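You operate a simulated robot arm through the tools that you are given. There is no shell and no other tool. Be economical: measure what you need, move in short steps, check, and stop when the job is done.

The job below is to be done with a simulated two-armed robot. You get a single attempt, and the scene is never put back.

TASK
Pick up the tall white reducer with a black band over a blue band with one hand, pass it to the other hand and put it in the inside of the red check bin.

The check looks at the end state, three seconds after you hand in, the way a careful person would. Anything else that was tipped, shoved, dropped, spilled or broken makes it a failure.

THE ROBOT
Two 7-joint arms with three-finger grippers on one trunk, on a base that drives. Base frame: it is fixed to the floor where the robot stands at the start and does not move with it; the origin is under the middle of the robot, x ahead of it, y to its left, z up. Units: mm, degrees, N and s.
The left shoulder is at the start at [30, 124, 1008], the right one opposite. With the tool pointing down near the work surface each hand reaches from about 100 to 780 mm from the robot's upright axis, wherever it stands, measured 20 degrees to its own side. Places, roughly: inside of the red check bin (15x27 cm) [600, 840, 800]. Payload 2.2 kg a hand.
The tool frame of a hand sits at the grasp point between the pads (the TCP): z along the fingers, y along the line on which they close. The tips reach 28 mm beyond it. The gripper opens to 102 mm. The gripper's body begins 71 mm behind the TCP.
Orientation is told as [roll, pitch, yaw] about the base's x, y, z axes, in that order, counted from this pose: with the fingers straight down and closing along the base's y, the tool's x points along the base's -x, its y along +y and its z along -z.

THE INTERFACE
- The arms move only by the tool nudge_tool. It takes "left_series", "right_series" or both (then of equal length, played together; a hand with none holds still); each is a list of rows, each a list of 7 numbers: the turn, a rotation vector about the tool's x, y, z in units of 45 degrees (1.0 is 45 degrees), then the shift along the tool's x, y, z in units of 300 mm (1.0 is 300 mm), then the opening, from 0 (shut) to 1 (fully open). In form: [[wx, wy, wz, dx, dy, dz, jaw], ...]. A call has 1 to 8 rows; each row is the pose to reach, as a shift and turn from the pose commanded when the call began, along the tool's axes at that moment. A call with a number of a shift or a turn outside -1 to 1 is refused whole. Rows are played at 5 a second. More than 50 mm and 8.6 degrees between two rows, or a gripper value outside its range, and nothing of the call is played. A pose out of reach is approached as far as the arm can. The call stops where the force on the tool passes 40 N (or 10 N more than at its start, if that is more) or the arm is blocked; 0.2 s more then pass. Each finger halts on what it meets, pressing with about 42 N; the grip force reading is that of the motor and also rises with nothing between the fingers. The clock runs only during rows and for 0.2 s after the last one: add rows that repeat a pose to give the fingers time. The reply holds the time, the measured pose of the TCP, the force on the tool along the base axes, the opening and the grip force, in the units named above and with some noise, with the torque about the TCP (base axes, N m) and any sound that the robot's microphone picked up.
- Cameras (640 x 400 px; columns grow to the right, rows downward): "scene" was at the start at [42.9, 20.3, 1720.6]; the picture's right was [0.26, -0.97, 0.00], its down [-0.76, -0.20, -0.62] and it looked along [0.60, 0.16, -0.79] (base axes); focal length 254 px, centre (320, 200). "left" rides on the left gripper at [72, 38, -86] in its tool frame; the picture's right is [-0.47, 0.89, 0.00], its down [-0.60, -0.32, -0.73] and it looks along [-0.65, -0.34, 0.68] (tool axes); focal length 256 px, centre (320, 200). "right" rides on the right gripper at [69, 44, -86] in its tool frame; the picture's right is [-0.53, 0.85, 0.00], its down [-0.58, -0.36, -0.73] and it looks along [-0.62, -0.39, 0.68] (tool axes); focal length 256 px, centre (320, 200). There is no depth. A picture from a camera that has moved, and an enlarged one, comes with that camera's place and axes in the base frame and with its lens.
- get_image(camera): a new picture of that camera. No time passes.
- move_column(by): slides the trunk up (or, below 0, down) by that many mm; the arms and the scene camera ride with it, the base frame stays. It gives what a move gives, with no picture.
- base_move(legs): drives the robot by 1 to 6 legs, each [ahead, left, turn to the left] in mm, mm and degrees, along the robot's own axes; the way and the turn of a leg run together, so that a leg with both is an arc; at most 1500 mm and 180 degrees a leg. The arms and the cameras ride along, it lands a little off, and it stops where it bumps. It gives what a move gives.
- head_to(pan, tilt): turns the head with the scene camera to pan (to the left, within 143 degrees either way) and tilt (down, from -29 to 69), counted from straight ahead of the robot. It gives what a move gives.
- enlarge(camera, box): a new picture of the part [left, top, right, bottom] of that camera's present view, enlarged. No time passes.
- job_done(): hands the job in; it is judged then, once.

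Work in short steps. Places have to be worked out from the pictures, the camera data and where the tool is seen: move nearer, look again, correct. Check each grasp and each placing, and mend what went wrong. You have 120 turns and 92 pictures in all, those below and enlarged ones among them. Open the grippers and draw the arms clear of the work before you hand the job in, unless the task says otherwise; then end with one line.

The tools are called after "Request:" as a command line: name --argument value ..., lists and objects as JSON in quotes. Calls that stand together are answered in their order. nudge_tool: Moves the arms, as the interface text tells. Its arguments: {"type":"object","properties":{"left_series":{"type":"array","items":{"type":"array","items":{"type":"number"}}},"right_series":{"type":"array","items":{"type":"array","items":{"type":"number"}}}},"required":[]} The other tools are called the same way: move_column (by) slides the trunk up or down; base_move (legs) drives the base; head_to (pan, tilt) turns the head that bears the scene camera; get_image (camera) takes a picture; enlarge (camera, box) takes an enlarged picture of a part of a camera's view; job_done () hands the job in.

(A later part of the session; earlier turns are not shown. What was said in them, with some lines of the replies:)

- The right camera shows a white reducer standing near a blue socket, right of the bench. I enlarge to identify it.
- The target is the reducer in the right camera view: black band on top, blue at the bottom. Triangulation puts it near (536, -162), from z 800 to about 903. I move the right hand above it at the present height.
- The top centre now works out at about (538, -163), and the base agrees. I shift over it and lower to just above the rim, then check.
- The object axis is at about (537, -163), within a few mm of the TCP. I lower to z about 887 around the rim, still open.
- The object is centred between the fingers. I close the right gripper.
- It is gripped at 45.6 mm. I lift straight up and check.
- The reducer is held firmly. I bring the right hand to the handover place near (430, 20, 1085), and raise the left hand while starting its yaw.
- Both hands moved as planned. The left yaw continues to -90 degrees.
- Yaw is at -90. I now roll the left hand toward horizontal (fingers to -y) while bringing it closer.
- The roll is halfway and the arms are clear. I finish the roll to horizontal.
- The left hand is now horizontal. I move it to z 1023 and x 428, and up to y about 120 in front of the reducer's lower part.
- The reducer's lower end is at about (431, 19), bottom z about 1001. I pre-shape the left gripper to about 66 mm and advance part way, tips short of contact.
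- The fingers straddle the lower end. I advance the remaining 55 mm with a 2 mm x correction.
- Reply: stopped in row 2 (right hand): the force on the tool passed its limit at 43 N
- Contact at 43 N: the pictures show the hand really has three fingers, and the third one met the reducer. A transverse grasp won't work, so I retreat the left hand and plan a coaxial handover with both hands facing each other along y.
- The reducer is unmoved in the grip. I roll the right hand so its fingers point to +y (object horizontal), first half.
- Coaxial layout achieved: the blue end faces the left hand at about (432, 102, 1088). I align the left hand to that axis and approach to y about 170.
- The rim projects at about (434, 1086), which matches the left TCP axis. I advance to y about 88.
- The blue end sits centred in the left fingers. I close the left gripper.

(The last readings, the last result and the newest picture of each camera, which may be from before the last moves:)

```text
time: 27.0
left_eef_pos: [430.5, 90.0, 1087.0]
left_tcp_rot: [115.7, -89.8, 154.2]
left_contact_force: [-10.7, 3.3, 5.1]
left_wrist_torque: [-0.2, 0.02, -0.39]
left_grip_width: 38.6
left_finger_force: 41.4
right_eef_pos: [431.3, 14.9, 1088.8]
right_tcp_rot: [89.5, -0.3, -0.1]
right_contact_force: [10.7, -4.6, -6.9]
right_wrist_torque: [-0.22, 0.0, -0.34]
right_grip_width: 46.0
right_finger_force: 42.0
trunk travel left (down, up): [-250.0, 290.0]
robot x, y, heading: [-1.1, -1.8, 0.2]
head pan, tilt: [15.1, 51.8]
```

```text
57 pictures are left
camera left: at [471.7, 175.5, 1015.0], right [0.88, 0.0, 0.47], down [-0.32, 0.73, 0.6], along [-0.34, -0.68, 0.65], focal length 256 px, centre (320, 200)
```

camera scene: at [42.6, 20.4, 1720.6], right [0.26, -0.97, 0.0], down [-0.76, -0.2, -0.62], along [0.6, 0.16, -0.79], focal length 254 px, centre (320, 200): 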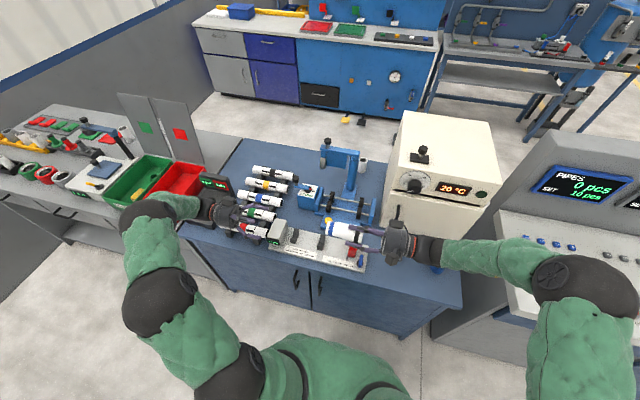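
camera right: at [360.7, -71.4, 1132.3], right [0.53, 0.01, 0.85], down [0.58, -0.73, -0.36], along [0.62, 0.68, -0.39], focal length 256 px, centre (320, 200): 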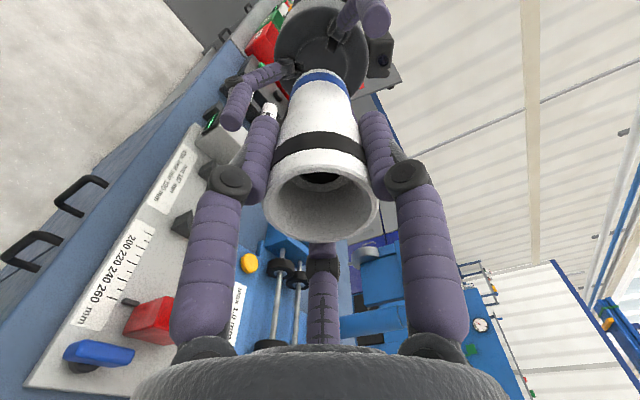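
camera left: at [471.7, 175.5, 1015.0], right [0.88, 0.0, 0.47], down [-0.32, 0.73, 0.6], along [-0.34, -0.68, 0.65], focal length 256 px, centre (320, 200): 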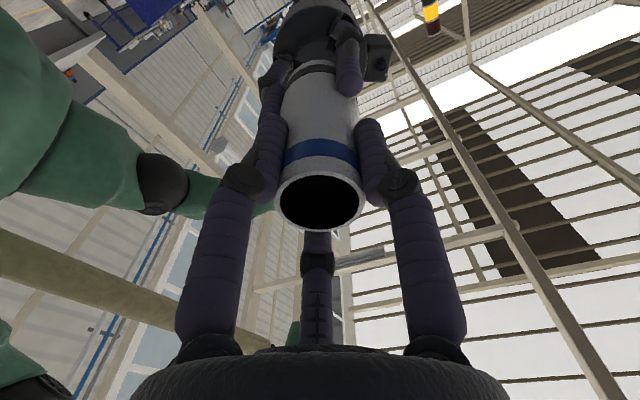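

Left holds at 38.6 mm with 41 N. I open the right gripper and then withdraw it along -y.

Request:
nudge_tool --right_series '[[0, 0, 0, 0, 0, 0, 0.7], [0, 0, 0, 0, 0, 0, 1], [0, 0, 0, 0, 0, 0, 1], [0, 0, 0, 0, 0, 0, 1]]' --left_series '[[0, 0, 0, 0, 0, 0, 0], [0, 0, 0, 0, 0, 0, 0], [0, 0, 0, 0, 0, 0, 0], [0, 0, 0, 0, 0, 0, 0]]'

Request:
nudge_tool --right_series '[[0, 0, 0, 0, 0, -0.06, 1], [0, 0, 0, 0, 0, -0.14, 1], [0, 0, 0, 0, 0, -0.24, 1], [0, 0, 0, 0, 0, -0.36, 1], [0, 0, 0, 0, 0, -0.5, 1], [0, 0, 0, 0, 0, -0.6, 1]]' --left_series '[[0, 0, 0, 0, 0, 0, 0], [0, 0, 0, 0, 0, 0, 0], [0, 0, 0, 0, 0, 0, 0], [0, 0, 0, 0, 0, 0, 0], [0, 0, 0, 0, 0, 0, 0], [0, 0, 0, 0, 0, 0, 0]]'

Request:
get_image --camera "scene"

Request:
get_image --camera "left"

```text
time: 28.0
left_eef_pos: [431.3, 90.1, 1086.3]
left_tcp_rot: [101.4, -89.7, 168.6]
left_contact_force: [0.1, 0.5, -0.1]
left_wrist_torque: [0.09, -0.01, -0.03]
left_grip_width: 38.4
left_finger_force: 41.5
right_eef_pos: [429.1, 15.6, 1087.7]
right_tcp_rot: [89.5, -0.2, 0.0]
right_contact_force: [0.0, 0.1, 0.6]
right_wrist_torque: [0.0, -0.01, -0.05]
right_grip_width: 101.9
right_finger_force: 0.1
trunk travel left (down, up): [-250.0, 290.0]
robot x, y, heading: [1.6, 1.0, -0.0]
head pan, tilt: [15.1, 51.8]
```

```text
time: 29.4
left_eef_pos: [432.1, 88.3, 1086.8]
left_tcp_rot: [97.2, -89.9, 172.8]
left_contact_force: [0.2, 0.2, -1.2]
left_wrist_torque: [0.04, 0.02, 0.01]
left_grip_width: 38.5
left_finger_force: 41.7
right_eef_pos: [427.3, -167.8, 1086.3]
right_tcp_rot: [89.7, -0.1, 0.1]
right_contact_force: [0.1, -0.9, 0.3]
right_wrist_torque: [0.02, -0.02, -0.01]
right_grip_width: 101.7
right_finger_force: 0.0
trunk travel left (down, up): [-250.0, 290.0]
robot x, y, heading: [-3.3, -1.2, -0.1]
head pan, tilt: [15.1, 51.8]
```

```text
56 pictures are left
camera scene: at [43.1, 19.5, 1720.6], right [0.26, -0.97, 0.0], down [-0.76, -0.2, -0.62], along [0.6, 0.16, -0.79], focal length 254 px, centre (320, 200)
```

scene: 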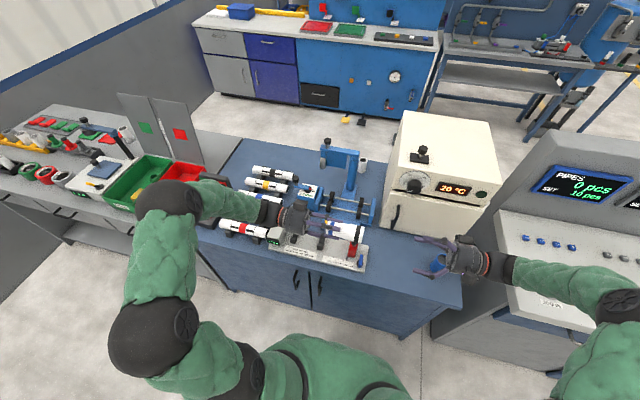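

```text
55 pictures are left
camera left: at [472.1, 175.4, 1015.0], right [0.88, 0.0, 0.47], down [-0.32, 0.73, 0.6], along [-0.34, -0.68, 0.65], focal length 256 px, centre (320, 200)
```

left: 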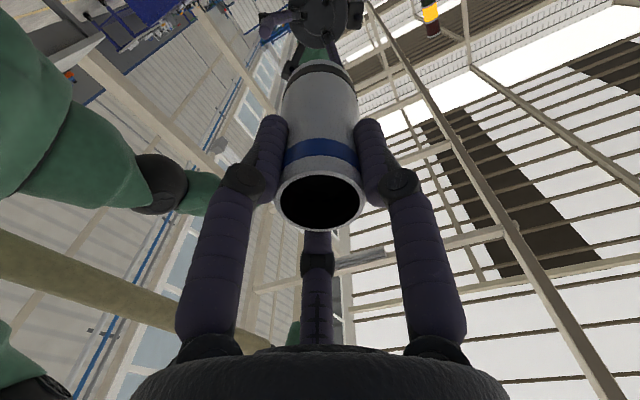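

Handover succeeded. I withdraw the left hand to +y while rolling its fingers back down.

Request:
nudge_tool --left_series '[[0, 0, 0, 0, 0, -0.12, 0], [0, 0, 0, 0, 0, -0.25, 0], [0, 0.16, 0, -0.02, 0, -0.38, 0], [0, 0.32, 0, -0.04, 0, -0.51, 0], [0, 0.48, 0, -0.06, 0, -0.63, 0], [0, 0.64, 0, -0.08, 0, -0.75, 0], [0, 0.82, 0, -0.1, 0, -0.87, 0], [0, 1, 0, -0.12, 0, -0.95, 0]]'

Request:
nudge_tool --left_series '[[0, 0.14, 0, 0, 0, 0, 0], [0, 0.28, 0, 0, 0, 0, 0], [0, 0.42, 0, 0, 0, 0, 0], [0, 0.56, 0, 0, 0, 0, 0], [0, 0.7, 0, 0, 0, 0, 0], [0, 0.84, 0, 0, 0, 0, 0], [0, 1, 0, 0, 0, 0, 0], [0, 1, 0, 0, 0, 0, 0]]' --right_series '[[0.14, 0, 0, 0, 0, 0, 1], [0.28, 0, 0, 0, 0, 0, 1], [0.42, 0, 0, 0, 0, 0, 1], [0.56, 0, 0, 0, 0, 0, 1], [0.7, 0, 0, 0, 0, 0, 1], [0.84, 0, 0, 0, 0, 0, 1], [1, 0, 0, 0, 0, 0, 1], [1, 0, 0, 0, 0, 0, 1]]'

Request:
head_to --pan 45 --tilt 45

Request:
get_image --camera "scene"

Request:
get_image --camera "left"

```text
time: 31.2
left_eef_pos: [432.3, 372.8, 1124.0]
left_tcp_rot: [0.3, -44.9, -90.2]
left_contact_force: [-0.1, -0.9, -0.9]
left_wrist_torque: [0.04, -0.02, -0.01]
left_grip_width: 38.3
left_finger_force: 42.1
right_eef_pos: [428.1, -166.4, 1087.7]
right_tcp_rot: [89.5, -0.1, 0.0]
right_contact_force: [-0.6, -0.7, 0.7]
right_wrist_torque: [-0.03, 0.01, 0.02]
right_grip_width: 102.5
right_finger_force: 0.1
trunk travel left (down, up): [-250.0, 290.0]
robot x, y, heading: [0.3, 3.1, 0.2]
head pan, tilt: [15.1, 51.8]
```

```text
time: 33.0
left_eef_pos: [432.4, 374.5, 1121.8]
left_tcp_rot: [0.3, 0.0, -90.0]
left_contact_force: [-0.3, 0.3, -0.4]
left_wrist_torque: [0.01, 0.0, -0.01]
left_grip_width: 38.3
left_finger_force: 41.8
right_eef_pos: [432.0, -165.7, 1088.4]
right_tcp_rot: [44.6, -0.1, 0.0]
right_contact_force: [-0.4, -0.3, 0.3]
right_wrist_torque: [0.0, -0.02, 0.02]
right_grip_width: 102.0
right_finger_force: 0.1
trunk travel left (down, up): [-250.0, 290.0]
robot x, y, heading: [-3.0, -1.2, -0.4]
head pan, tilt: [15.1, 51.8]
```

```text
time: 33.9
left_eef_pos: [433.3, 374.7, 1122.9]
left_tcp_rot: [0.2, -0.1, -90.1]
left_contact_force: [-0.9, 0.0, -0.9]
left_wrist_torque: [-0.03, -0.02, 0.0]
left_grip_width: 38.4
left_finger_force: 41.4
right_eef_pos: [430.7, -165.7, 1089.5]
right_tcp_rot: [44.6, -0.1, 0.0]
right_contact_force: [-0.7, 0.2, 0.4]
right_wrist_torque: [0.0, 0.01, -0.03]
right_grip_width: 102.0
right_finger_force: 0.0
trunk travel left (down, up): [-250.0, 290.0]
robot x, y, heading: [1.0, 1.1, -0.2]
head pan, tilt: [45.0, 45.0]
```

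```text
54 pictures are left
camera scene: at [27.9, 58.0, 1729.9], right [0.71, -0.71, 0.0], down [-0.5, -0.5, -0.71], along [0.5, 0.5, -0.71], focal length 254 px, centre (320, 200)
```

scene: 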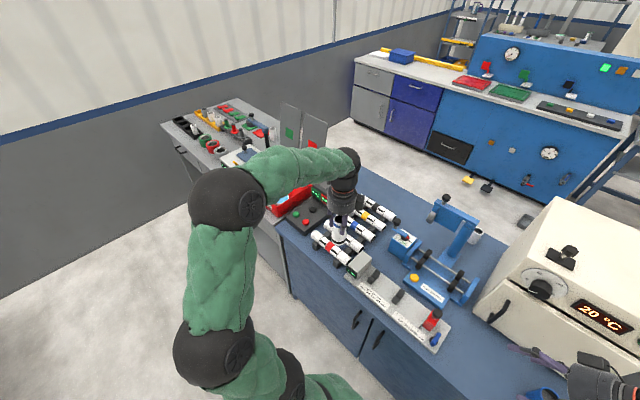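

```text
53 pictures are left
camera left: at [472.2, 446.9, 1208.2], right [0.89, -0.46, 0.0], down [-0.32, -0.6, 0.73], along [-0.34, -0.65, -0.68], focal length 256 px, centre (320, 200)
```

left: 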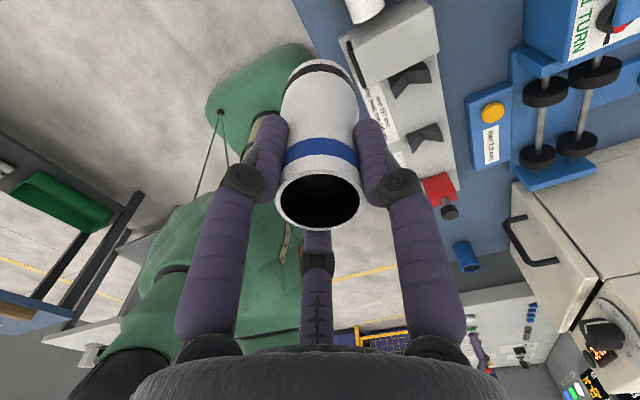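

The reducer hangs securely from the left hand. I turn the right hand back to pointing down and undo the left yaw.

Request:
nudge_tool --left_series '[[0, 0, -0.14, 0, 0, 0, 0], [0, 0, -0.28, 0, 0, 0, 0], [0, 0, -0.42, 0, 0, 0, 0], [0, 0, -0.56, 0, 0, 0, 0], [0, 0, -0.7, 0, 0, 0, 0], [0, 0, -0.84, 0, 0, 0, 0], [0, 0, -1, 0, 0, 0, 0], [0, 0, -1, 0, 0, 0, 0]]' --right_series '[[0.14, 0, 0, 0, 0, 0, 1], [0.28, 0, 0, 0, 0, 0, 1], [0.42, 0, 0, 0, 0, 0, 1], [0.56, 0, 0, 0, 0, 0, 1], [0.7, 0, 0, 0, 0, 0, 1], [0.84, 0, 0, 0, 0, 0, 1], [1, 0, 0, 0, 0, 0, 1], [1, 0, 0, 0, 0, 0, 1]]'

Request:
nudge_tool --left_series '[[0, 0, -0.14, 0, 0, 0, 0], [0, 0, -0.28, 0, 0, 0, 0], [0, 0, -0.42, 0, 0, 0, 0], [0, 0, -0.56, 0, 0, 0, 0], [0, 0, -0.7, 0, 0, 0, 0], [0, 0, -0.84, 0, 0, 0, 0], [0, 0, -1, 0, 0, 0, 0], [0, 0, -1, 0, 0, 0, 0]]' --right_series '[[0, 0, 0, 0.1, 0, 0, 1], [0, 0, 0, 0.2, 0, 0, 1], [0, 0, 0, 0.3, 0, 0, 1], [0, 0, 0, 0.4, 0, 0, 1], [0, 0, 0, 0.5, 0, 0, 1], [0, 0, 0, 0.5, 0, 0, 1], [0, 0, 0, 0.5, 0, 0, 1], [0, 0, 0, 0.5, 0, 0, 1]]'

Request:
base_move --legs '[[0, 250, 0]]'

Request:
get_image --camera "scene"

```text
time: 35.7
left_eef_pos: [432.3, 374.5, 1123.0]
left_tcp_rot: [0.1, -0.2, -44.9]
left_contact_force: [-0.3, 0.2, -1.3]
left_wrist_torque: [0.0, -0.03, 0.0]
left_grip_width: 38.5
left_finger_force: 42.3
right_eef_pos: [430.6, -165.7, 1089.3]
right_tcp_rot: [-0.3, -0.1, 0.0]
right_contact_force: [0.7, 0.9, 1.3]
right_wrist_torque: [0.0, 0.0, 0.03]
right_grip_width: 101.9
right_finger_force: 0.1
trunk travel left (down, up): [-250.0, 290.0]
robot x, y, heading: [2.4, -3.4, 0.1]
head pan, tilt: [45.0, 45.0]
```

```text
time: 37.5
left_eef_pos: [433.1, 373.1, 1122.4]
left_tcp_rot: [-0.1, -0.2, 0.1]
left_contact_force: [-0.1, 0.4, 0.6]
left_wrist_torque: [-0.01, 0.03, -0.02]
left_grip_width: 38.4
left_finger_force: 41.5
right_eef_pos: [282.2, -165.2, 1087.9]
right_tcp_rot: [-0.4, 0.0, 0.0]
right_contact_force: [0.5, 0.0, -0.1]
right_wrist_torque: [-0.01, 0.02, -0.01]
right_grip_width: 101.9
right_finger_force: 0.1
trunk travel left (down, up): [-250.0, 290.0]
robot x, y, heading: [-1.5, -0.6, 0.1]
head pan, tilt: [45.0, 45.0]
```

```text
time: 39.4
left_eef_pos: [431.9, 624.8, 1121.9]
left_tcp_rot: [0.0, -0.2, 0.2]
left_contact_force: [-0.3, 0.3, -1.3]
left_wrist_torque: [-0.01, 0.01, -0.02]
left_grip_width: 38.4
left_finger_force: 41.9
right_eef_pos: [282.2, 84.6, 1088.1]
right_tcp_rot: [-0.4, 0.0, 0.3]
right_contact_force: [0.1, 0.5, 0.2]
right_wrist_torque: [-0.02, -0.01, 0.04]
right_grip_width: 102.0
right_finger_force: 0.1
trunk travel left (down, up): [-250.0, 290.0]
robot x, y, heading: [2.9, 251.9, 0.1]
head pan, tilt: [45.0, 45.0]
```

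```text
52 pictures are left
camera scene: at [27.1, 308.4, 1729.9], right [0.71, -0.7, 0.0], down [-0.5, -0.5, -0.71], along [0.5, 0.5, -0.71], focal length 254 px, centre (320, 200)
```

scene: 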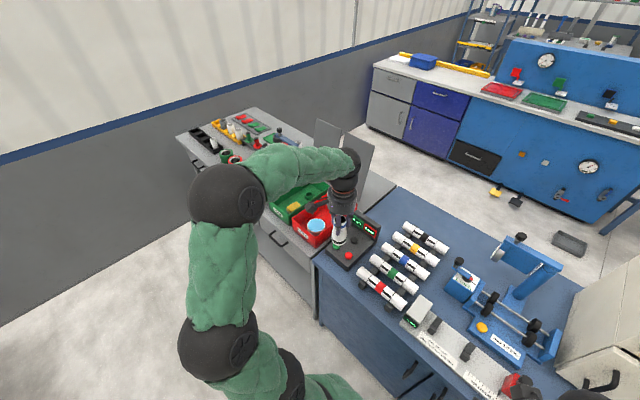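

The way is clear. I drive another 280 mm left and look at the bin.

Request:
base_move --legs '[[0, 280, 0]]'

Request:
head_to --pan 20 --tilt 52

Request:
enlarge --camera "scene" --box '[140, 100, 400, 262]'

Request:
get_image --camera "left"

```text
time: 41.3
left_eef_pos: [427.1, 907.8, 1122.2]
left_tcp_rot: [-0.1, -0.2, 0.6]
left_contact_force: [-0.4, 0.1, -1.1]
left_wrist_torque: [-0.07, -0.01, 0.01]
left_grip_width: 38.4
left_finger_force: 42.1
right_eef_pos: [281.3, 366.1, 1089.2]
right_tcp_rot: [-0.4, -0.1, 0.4]
right_contact_force: [0.1, 0.1, 0.2]
right_wrist_torque: [-0.06, 0.03, 0.02]
right_grip_width: 102.0
right_finger_force: 0.1
trunk travel left (down, up): [-250.0, 290.0]
robot x, y, heading: [-1.9, 530.5, 0.5]
head pan, tilt: [45.0, 45.0]
```

```text
time: 42.2
left_eef_pos: [427.7, 907.9, 1122.0]
left_tcp_rot: [-0.1, -0.1, 0.4]
left_contact_force: [0.8, 0.9, -1.1]
left_wrist_torque: [0.0, 0.0, -0.02]
left_grip_width: 38.1
left_finger_force: 42.0
right_eef_pos: [281.0, 365.0, 1089.0]
right_tcp_rot: [-0.4, -0.2, 0.3]
right_contact_force: [-0.9, -0.1, 0.1]
right_wrist_torque: [0.0, 0.02, -0.01]
right_grip_width: 101.8
right_finger_force: 0.0
trunk travel left (down, up): [-250.0, 290.0]
robot x, y, heading: [-4.5, 528.6, 0.2]
head pan, tilt: [20.0, 52.0]
```

```text
2.46 times, centred on (270, 181) of scene
camera zoom: at [38.7, 556.2, 1720.4], right [0.35, -0.94, 0.0], down [-0.74, -0.28, -0.62], along [0.58, 0.22, -0.79], focal length 626 px, centre (443, 247)
```

zoom: 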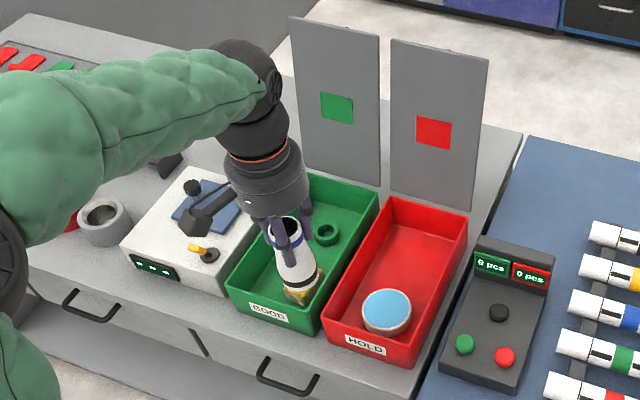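

```text
50 pictures are left
camera left: at [356.5, 944.7, 1207.8], right [0.46, 0.89, 0.0], down [0.6, -0.31, 0.73], along [0.65, -0.34, -0.68], focal length 256 px, centre (320, 200)
```

left: 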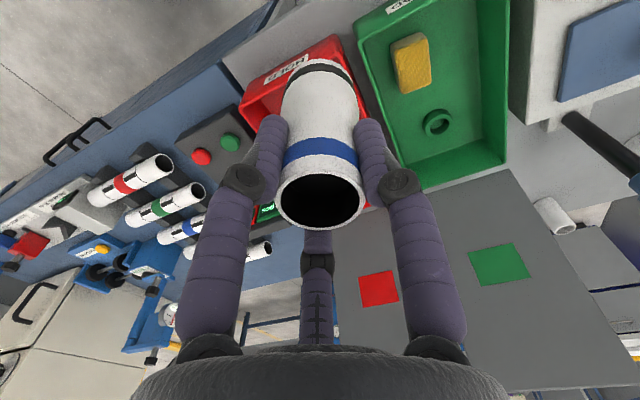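

The red bin's rim spans about x 465–745, y 775–920, z 870. A puck occupies it near x 535, so I'll set the reducer at about (650, 847), behind the puck and short of the panel. I move above that spot at the present height.

Request:
nudge_tool --left_series '[[0, 0, 0, -0.12, -0.03, 0, 0], [0, 0, 0, -0.25, -0.065, 0, 0], [0, 0, 0, -0.38, -0.1, 0, 0], [0, 0, 0, -0.51, -0.135, 0, 0], [0, 0, 0, -0.63, -0.17, 0, 0], [0, 0, 0, -0.743, -0.203, 0, 0], [0, 0, 0, -0.743, -0.203, 0, 0]]'

Request:
get_image --camera "left"

Request:
enlarge --camera "scene" --box '[140, 80, 400, 242]'

```text
time: 43.8
left_eef_pos: [650.2, 848.4, 1123.1]
left_tcp_rot: [-0.1, -0.3, 0.6]
left_contact_force: [-0.9, 0.4, -1.0]
left_wrist_torque: [0.0, -0.04, 0.01]
left_grip_width: 38.6
left_finger_force: 41.9
right_eef_pos: [280.7, 366.0, 1088.5]
right_tcp_rot: [-0.3, -0.2, 0.4]
right_contact_force: [-0.6, 0.1, -0.6]
right_wrist_torque: [-0.03, -0.03, 0.02]
right_grip_width: 102.1
right_finger_force: 0.1
trunk travel left (down, up): [-250.0, 290.0]
robot x, y, heading: [-0.6, 529.4, 0.4]
head pan, tilt: [20.0, 52.0]
```

```text
49 pictures are left
camera left: at [579.2, 885.4, 1209.7], right [0.46, 0.89, 0.0], down [0.6, -0.31, 0.73], along [0.65, -0.34, -0.68], focal length 256 px, centre (320, 200)
```

left: 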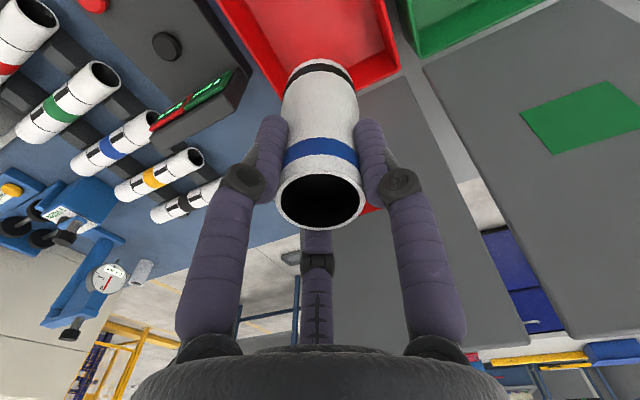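

```text
2.46 times, centred on (270, 161) of scene
camera zoom: at [37.3, 556.1, 1720.4], right [0.35, -0.94, 0.0], down [-0.74, -0.28, -0.62], along [0.58, 0.21, -0.79], focal length 626 px, centre (443, 296)
```

zoom: 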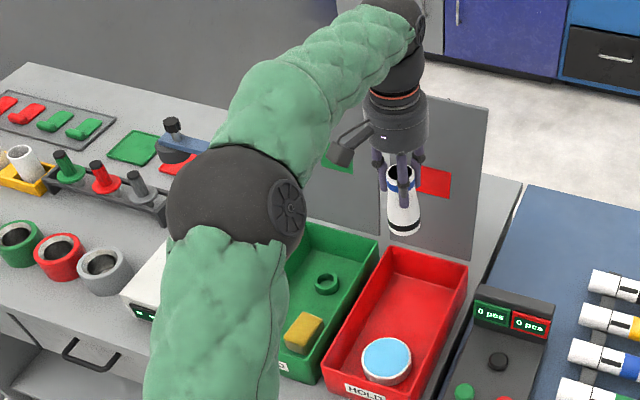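

The bin corners seen from the left camera confirm the spot. I lower to z about 945 and check all clearances.

Request:
nudge_tool --left_series '[[0, 0, 0, 0, -0.005, 0.1, 0], [0, 0, 0, 0, -0.01, 0.2, 0], [0, 0, 0, 0, -0.01, 0.3, 0], [0, 0, 0, 0, -0.01, 0.4, 0], [0, 0, 0, 0, -0.01, 0.5, 0], [0, 0, 0, 0, -0.01, 0.59, 0], [0, 0, 0, 0, -0.01, 0.59, 0]]'

Request:
get_image --camera "left"

Request:
enlarge --camera "scene" --box '[140, 80, 400, 242]'

```text
time: 45.4
left_eef_pos: [651.7, 843.0, 945.6]
left_tcp_rot: [0.0, -0.3, 0.5]
left_contact_force: [-0.7, 0.4, -1.5]
left_wrist_torque: [-0.01, -0.01, 0.0]
left_grip_width: 38.3
left_finger_force: 41.9
right_eef_pos: [280.3, 365.4, 1088.1]
right_tcp_rot: [-0.3, -0.2, 0.4]
right_contact_force: [-0.5, -0.9, 0.3]
right_wrist_torque: [0.0, 0.02, 0.03]
right_grip_width: 102.3
right_finger_force: 0.1
trunk travel left (down, up): [-250.0, 290.0]
robot x, y, heading: [0.8, 527.3, 0.4]
head pan, tilt: [20.0, 52.0]
```

```text
47 pictures are left
camera left: at [580.5, 881.2, 1031.5], right [0.46, 0.89, 0.0], down [0.6, -0.31, 0.73], along [0.65, -0.34, -0.68], focal length 256 px, centre (320, 200)
```

left: 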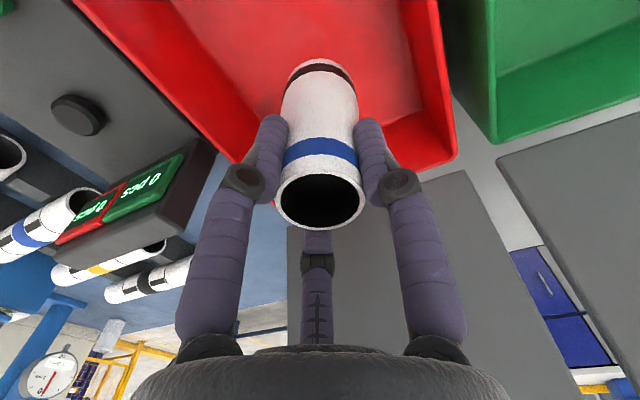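

```text
2.46 times, centred on (270, 161) of scene
camera zoom: at [38.4, 555.7, 1720.4], right [0.35, -0.94, 0.0], down [-0.74, -0.28, -0.62], along [0.58, 0.21, -0.79], focal length 626 px, centre (443, 296)
```

zoom: 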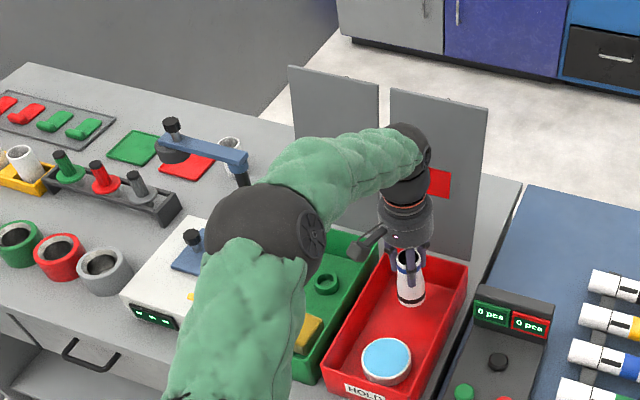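

All clear. I lower to z about 905, just above the expected floor contact, then go in small steps.

Request:
nudge_tool --left_series '[[0, 0, 0, 0, 0, 0.07, 0], [0, 0, 0, 0, 0, 0.12, 0], [0, 0, 0, 0, 0, 0.135, 0], [0, 0, 0, 0, 0, 0.135, 0]]'

Request:
nudge_tool --left_series '[[0, 0, 0, 0, 0, 0.007, 0], [0, 0, 0, 0, 0, 0.014, 0], [0, 0, 0, 0, 0, 0.014, 0]]'

Request:
enlarge --camera "scene" --box '[240, 130, 370, 211]'

Request:
get_image --camera "left"

```text
time: 46.4
left_eef_pos: [650.8, 844.1, 903.8]
left_tcp_rot: [-0.1, -0.2, 0.5]
left_contact_force: [-0.5, -0.1, -1.1]
left_wrist_torque: [0.04, 0.03, -0.02]
left_grip_width: 38.2
left_finger_force: 41.9
right_eef_pos: [280.5, 364.3, 1087.5]
right_tcp_rot: [-0.5, -0.1, 0.5]
right_contact_force: [0.4, 0.5, 0.0]
right_wrist_torque: [0.0, -0.02, 0.0]
right_grip_width: 101.9
right_finger_force: 0.1
trunk travel left (down, up): [-250.0, 290.0]
robot x, y, heading: [-2.2, 531.1, 0.4]
head pan, tilt: [20.0, 52.0]
```

```text
time: 47.2
left_eef_pos: [652.0, 844.2, 902.1]
left_tcp_rot: [-0.1, -0.1, 0.5]
left_contact_force: [-0.6, 0.4, -0.7]
left_wrist_torque: [0.0, 0.03, -0.03]
left_grip_width: 38.2
left_finger_force: 41.8
right_eef_pos: [281.0, 364.5, 1087.7]
right_tcp_rot: [-0.5, -0.1, 0.3]
right_contact_force: [-0.3, -0.8, 0.5]
right_wrist_torque: [0.03, -0.01, -0.02]
right_grip_width: 102.0
right_finger_force: 0.0
trunk travel left (down, up): [-250.0, 290.0]
robot x, y, heading: [-1.5, 526.0, 0.6]
head pan, tilt: [20.0, 52.0]
```

```text
4.92 times, centred on (305, 170) of scene
camera zoom: at [38.8, 555.8, 1720.4], right [0.35, -0.94, 0.0], down [-0.74, -0.28, -0.62], along [0.58, 0.21, -0.79], focal length 1252 px, centre (394, 345)
```

zoom: 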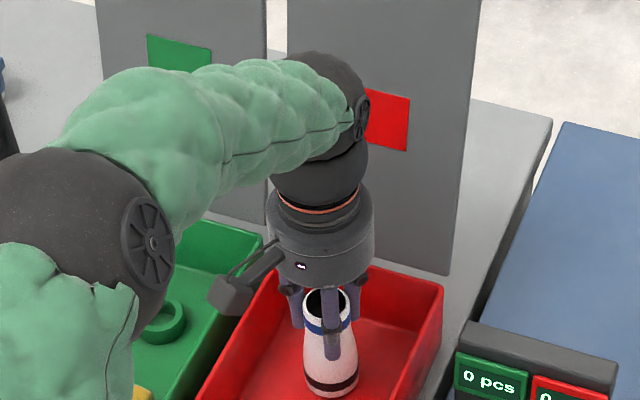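

```text
44 pictures are left
camera left: at [581.1, 882.2, 986.6], right [0.46, 0.89, 0.0], down [0.6, -0.31, 0.73], along [0.65, -0.34, -0.68], focal length 256 px, centre (320, 200)
```

left: 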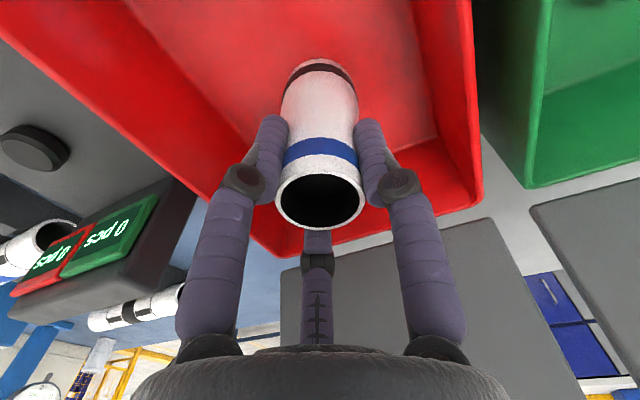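

No contact yet. I keep lowering in 3 mm steps, watching the force.

Request:
nudge_tool --left_series '[[0, 0, 0, 0, 0, 0.01, 0], [0, 0, 0, 0, 0, 0.02, 0], [0, 0, 0, 0, 0, 0.02, 0]]'

Request:
nudge_tool --left_series '[[0, 0, 0, 0, 0, 0.007, 0], [0, 0, 0, 0, 0, 0.013, 0], [0, 0, 0, 0, 0, 0.013, 0]]'

```text
time: 48.0
left_eef_pos: [651.3, 844.0, 898.6]
left_tcp_rot: [-0.1, -0.4, 0.4]
left_contact_force: [-1.0, -2.1, 12.5]
left_wrist_torque: [-0.03, 0.48, 0.04]
left_grip_width: 38.3
left_finger_force: 42.0
right_eef_pos: [280.7, 364.8, 1088.5]
right_tcp_rot: [-0.3, -0.2, 0.4]
right_contact_force: [-0.5, 1.4, -0.3]
right_wrist_torque: [-0.05, 0.02, 0.03]
right_grip_width: 102.2
right_finger_force: 0.0
trunk travel left (down, up): [-250.0, 290.0]
robot x, y, heading: [-2.3, 530.2, 0.3]
head pan, tilt: [20.0, 52.0]
```

```text
time: 48.8
left_eef_pos: [652.9, 844.3, 897.4]
left_tcp_rot: [0.1, -0.8, 0.5]
left_contact_force: [0.7, -5.2, 38.5]
left_wrist_torque: [-0.33, 0.52, 0.04]
left_grip_width: 38.5
left_finger_force: 42.3
right_eef_pos: [277.6, 363.2, 1088.9]
right_tcp_rot: [-0.3, -0.3, 0.5]
right_contact_force: [0.2, -0.6, 0.8]
right_wrist_torque: [0.03, 0.0, 0.02]
right_grip_width: 101.9
right_finger_force: 0.0
trunk travel left (down, up): [-250.0, 290.0]
robot x, y, heading: [-1.7, 532.8, 0.5]
head pan, tilt: [20.0, 52.0]
```

The reducer stands on the bin floor. I relieve the pressure by 4 mm, then open moderately.

Request:
nudge_tool --left_series '[[0, 0, 0, 0, 0, -0.014, 0], [0, 0, 0, 0, 0, -0.014, 0], [0, 0, 0, 0, 0, -0.014, 0.42], [0, 0, 0, 0, 0, -0.014, 0.5], [0, 0, 0, 0, 0, -0.014, 0.65], [0, 0, 0, 0, 0, -0.014, 0.65]]'

Request:
get_image --camera "left"

```text
time: 50.2
left_eef_pos: [651.2, 844.3, 893.5]
left_tcp_rot: [-0.1, -0.2, 0.4]
left_contact_force: [0.1, -0.9, 0.3]
left_wrist_torque: [0.02, 0.0, -0.03]
left_grip_width: 66.1
left_finger_force: 0.1
right_eef_pos: [281.4, 364.7, 1087.9]
right_tcp_rot: [-0.4, -0.2, 0.4]
right_contact_force: [-0.5, -0.1, 0.4]
right_wrist_torque: [-0.01, 0.01, 0.0]
right_grip_width: 101.9
right_finger_force: 0.0
trunk travel left (down, up): [-250.0, 290.0]
robot x, y, heading: [-2.7, 529.3, 0.3]
head pan, tilt: [20.0, 52.0]
```

```text
43 pictures are left
camera left: at [580.4, 882.5, 980.7], right [0.46, 0.89, 0.0], down [0.6, -0.31, 0.73], along [0.65, -0.34, -0.68], focal length 256 px, centre (320, 200)
```

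left: 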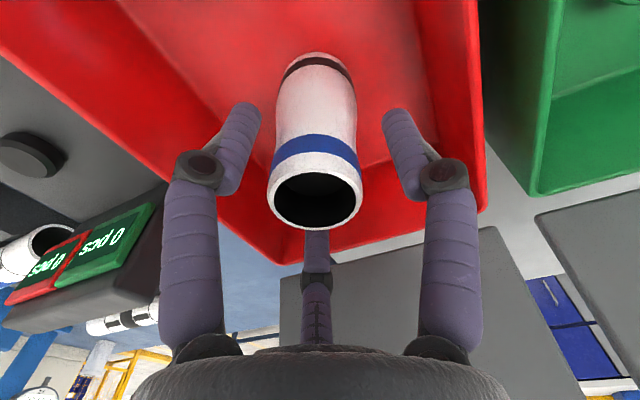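

The reducer is free and stands upright. I withdraw the hand straight up.

Request:
nudge_tool --left_series '[[0, 0, 0, 0, 0, -0.04, 0.65], [0, 0, 0, 0, 0, -0.1, 0.65], [0, 0, 0, 0, 0, -0.2, 0.65], [0, 0, 0, 0, 0, -0.33, 0.65], [0, 0, 0, 0, 0, -0.48, 0.65], [0, 0, 0, 0, 0, -0.63, 0.8], [0, 0, 0, 0, 0, -0.78, 1], [0, 0, 0, 0, 0, -0.78, 1]]'

Request:
nudge_tool --left_series '[[0, 0, 0, 0.12, 0.03, 0, 1], [0, 0, 0, 0.25, 0.065, 0, 1], [0, 0, 0, 0.38, 0.1, 0, 1], [0, 0, 0, 0.51, 0.135, 0, 1], [0, 0, 0, 0.63, 0.17, 0, 1], [0, 0, 0, 0.75, 0.2, 0, 1], [0, 0, 0, 0.75, 0.2, 0, 1]]'

Request:
get_image --camera "scene"

Request:
enlarge --camera "scene" --box '[220, 110, 380, 230]'

```text
time: 52.0
left_eef_pos: [652.5, 847.5, 1131.3]
left_tcp_rot: [0.0, -0.2, 0.4]
left_contact_force: [-0.1, 0.5, -1.2]
left_wrist_torque: [-0.03, -0.02, 0.03]
left_grip_width: 101.8
left_finger_force: 0.1
right_eef_pos: [281.9, 365.7, 1087.5]
right_tcp_rot: [-0.3, -0.1, 0.5]
right_contact_force: [0.2, 1.4, 0.8]
right_wrist_torque: [-0.01, 0.03, 0.0]
right_grip_width: 101.7
right_finger_force: 0.1
trunk travel left (down, up): [-250.0, 290.0]
robot x, y, heading: [-1.1, 529.2, 0.4]
head pan, tilt: [20.0, 52.0]
```

```text
time: 53.6
left_eef_pos: [424.1, 900.7, 1128.9]
left_tcp_rot: [-0.1, -0.3, 0.4]
left_contact_force: [1.0, -0.1, -0.7]
left_wrist_torque: [0.01, 0.04, -0.02]
left_grip_width: 102.3
left_finger_force: 0.0
right_eef_pos: [282.1, 365.3, 1088.2]
right_tcp_rot: [-0.5, 0.0, 0.5]
right_contact_force: [-0.6, -0.6, 0.2]
right_wrist_torque: [0.03, 0.0, -0.01]
right_grip_width: 102.0
right_finger_force: 0.1
trunk travel left (down, up): [-250.0, 290.0]
robot x, y, heading: [2.4, 531.2, 0.6]
head pan, tilt: [20.0, 52.0]
```

```text
42 pictures are left
camera scene: at [39.8, 555.8, 1720.3], right [0.35, -0.94, 0.0], down [-0.74, -0.28, -0.62], along [0.58, 0.21, -0.79], focal length 254 px, centre (320, 200)
```

scene: 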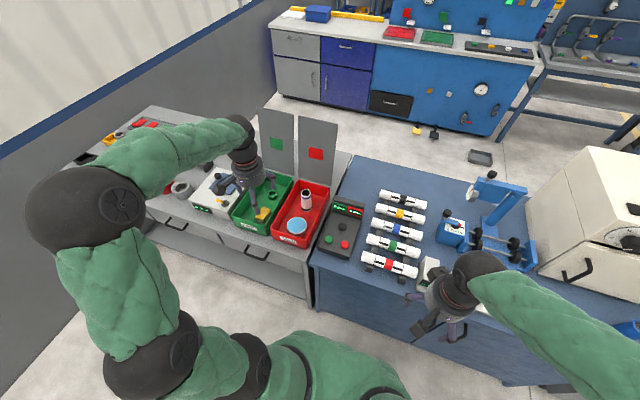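

```text
3.33 times, centred on (300, 170) of scene
camera zoom: at [39.8, 555.8, 1720.3], right [0.35, -0.94, 0.0], down [-0.74, -0.28, -0.62], along [0.58, 0.21, -0.79], focal length 848 px, centre (387, 300)
```

zoom: 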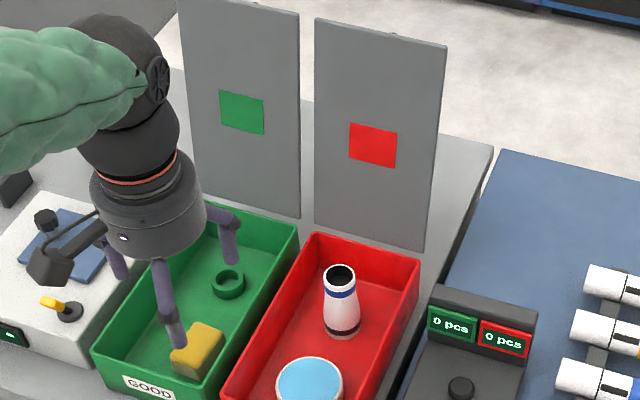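

The reducer stands in the red bin, nothing else has moved, and both hands are open and clear. I hand in.

Request:
job_done

```text
The job is handed in.
```

The right hand picked up the reducer and passed it to the left, which set it standing inside the red check bin, black-band end down. The only mishap was a 43 N bump on the first handover try, which did no visible harm.
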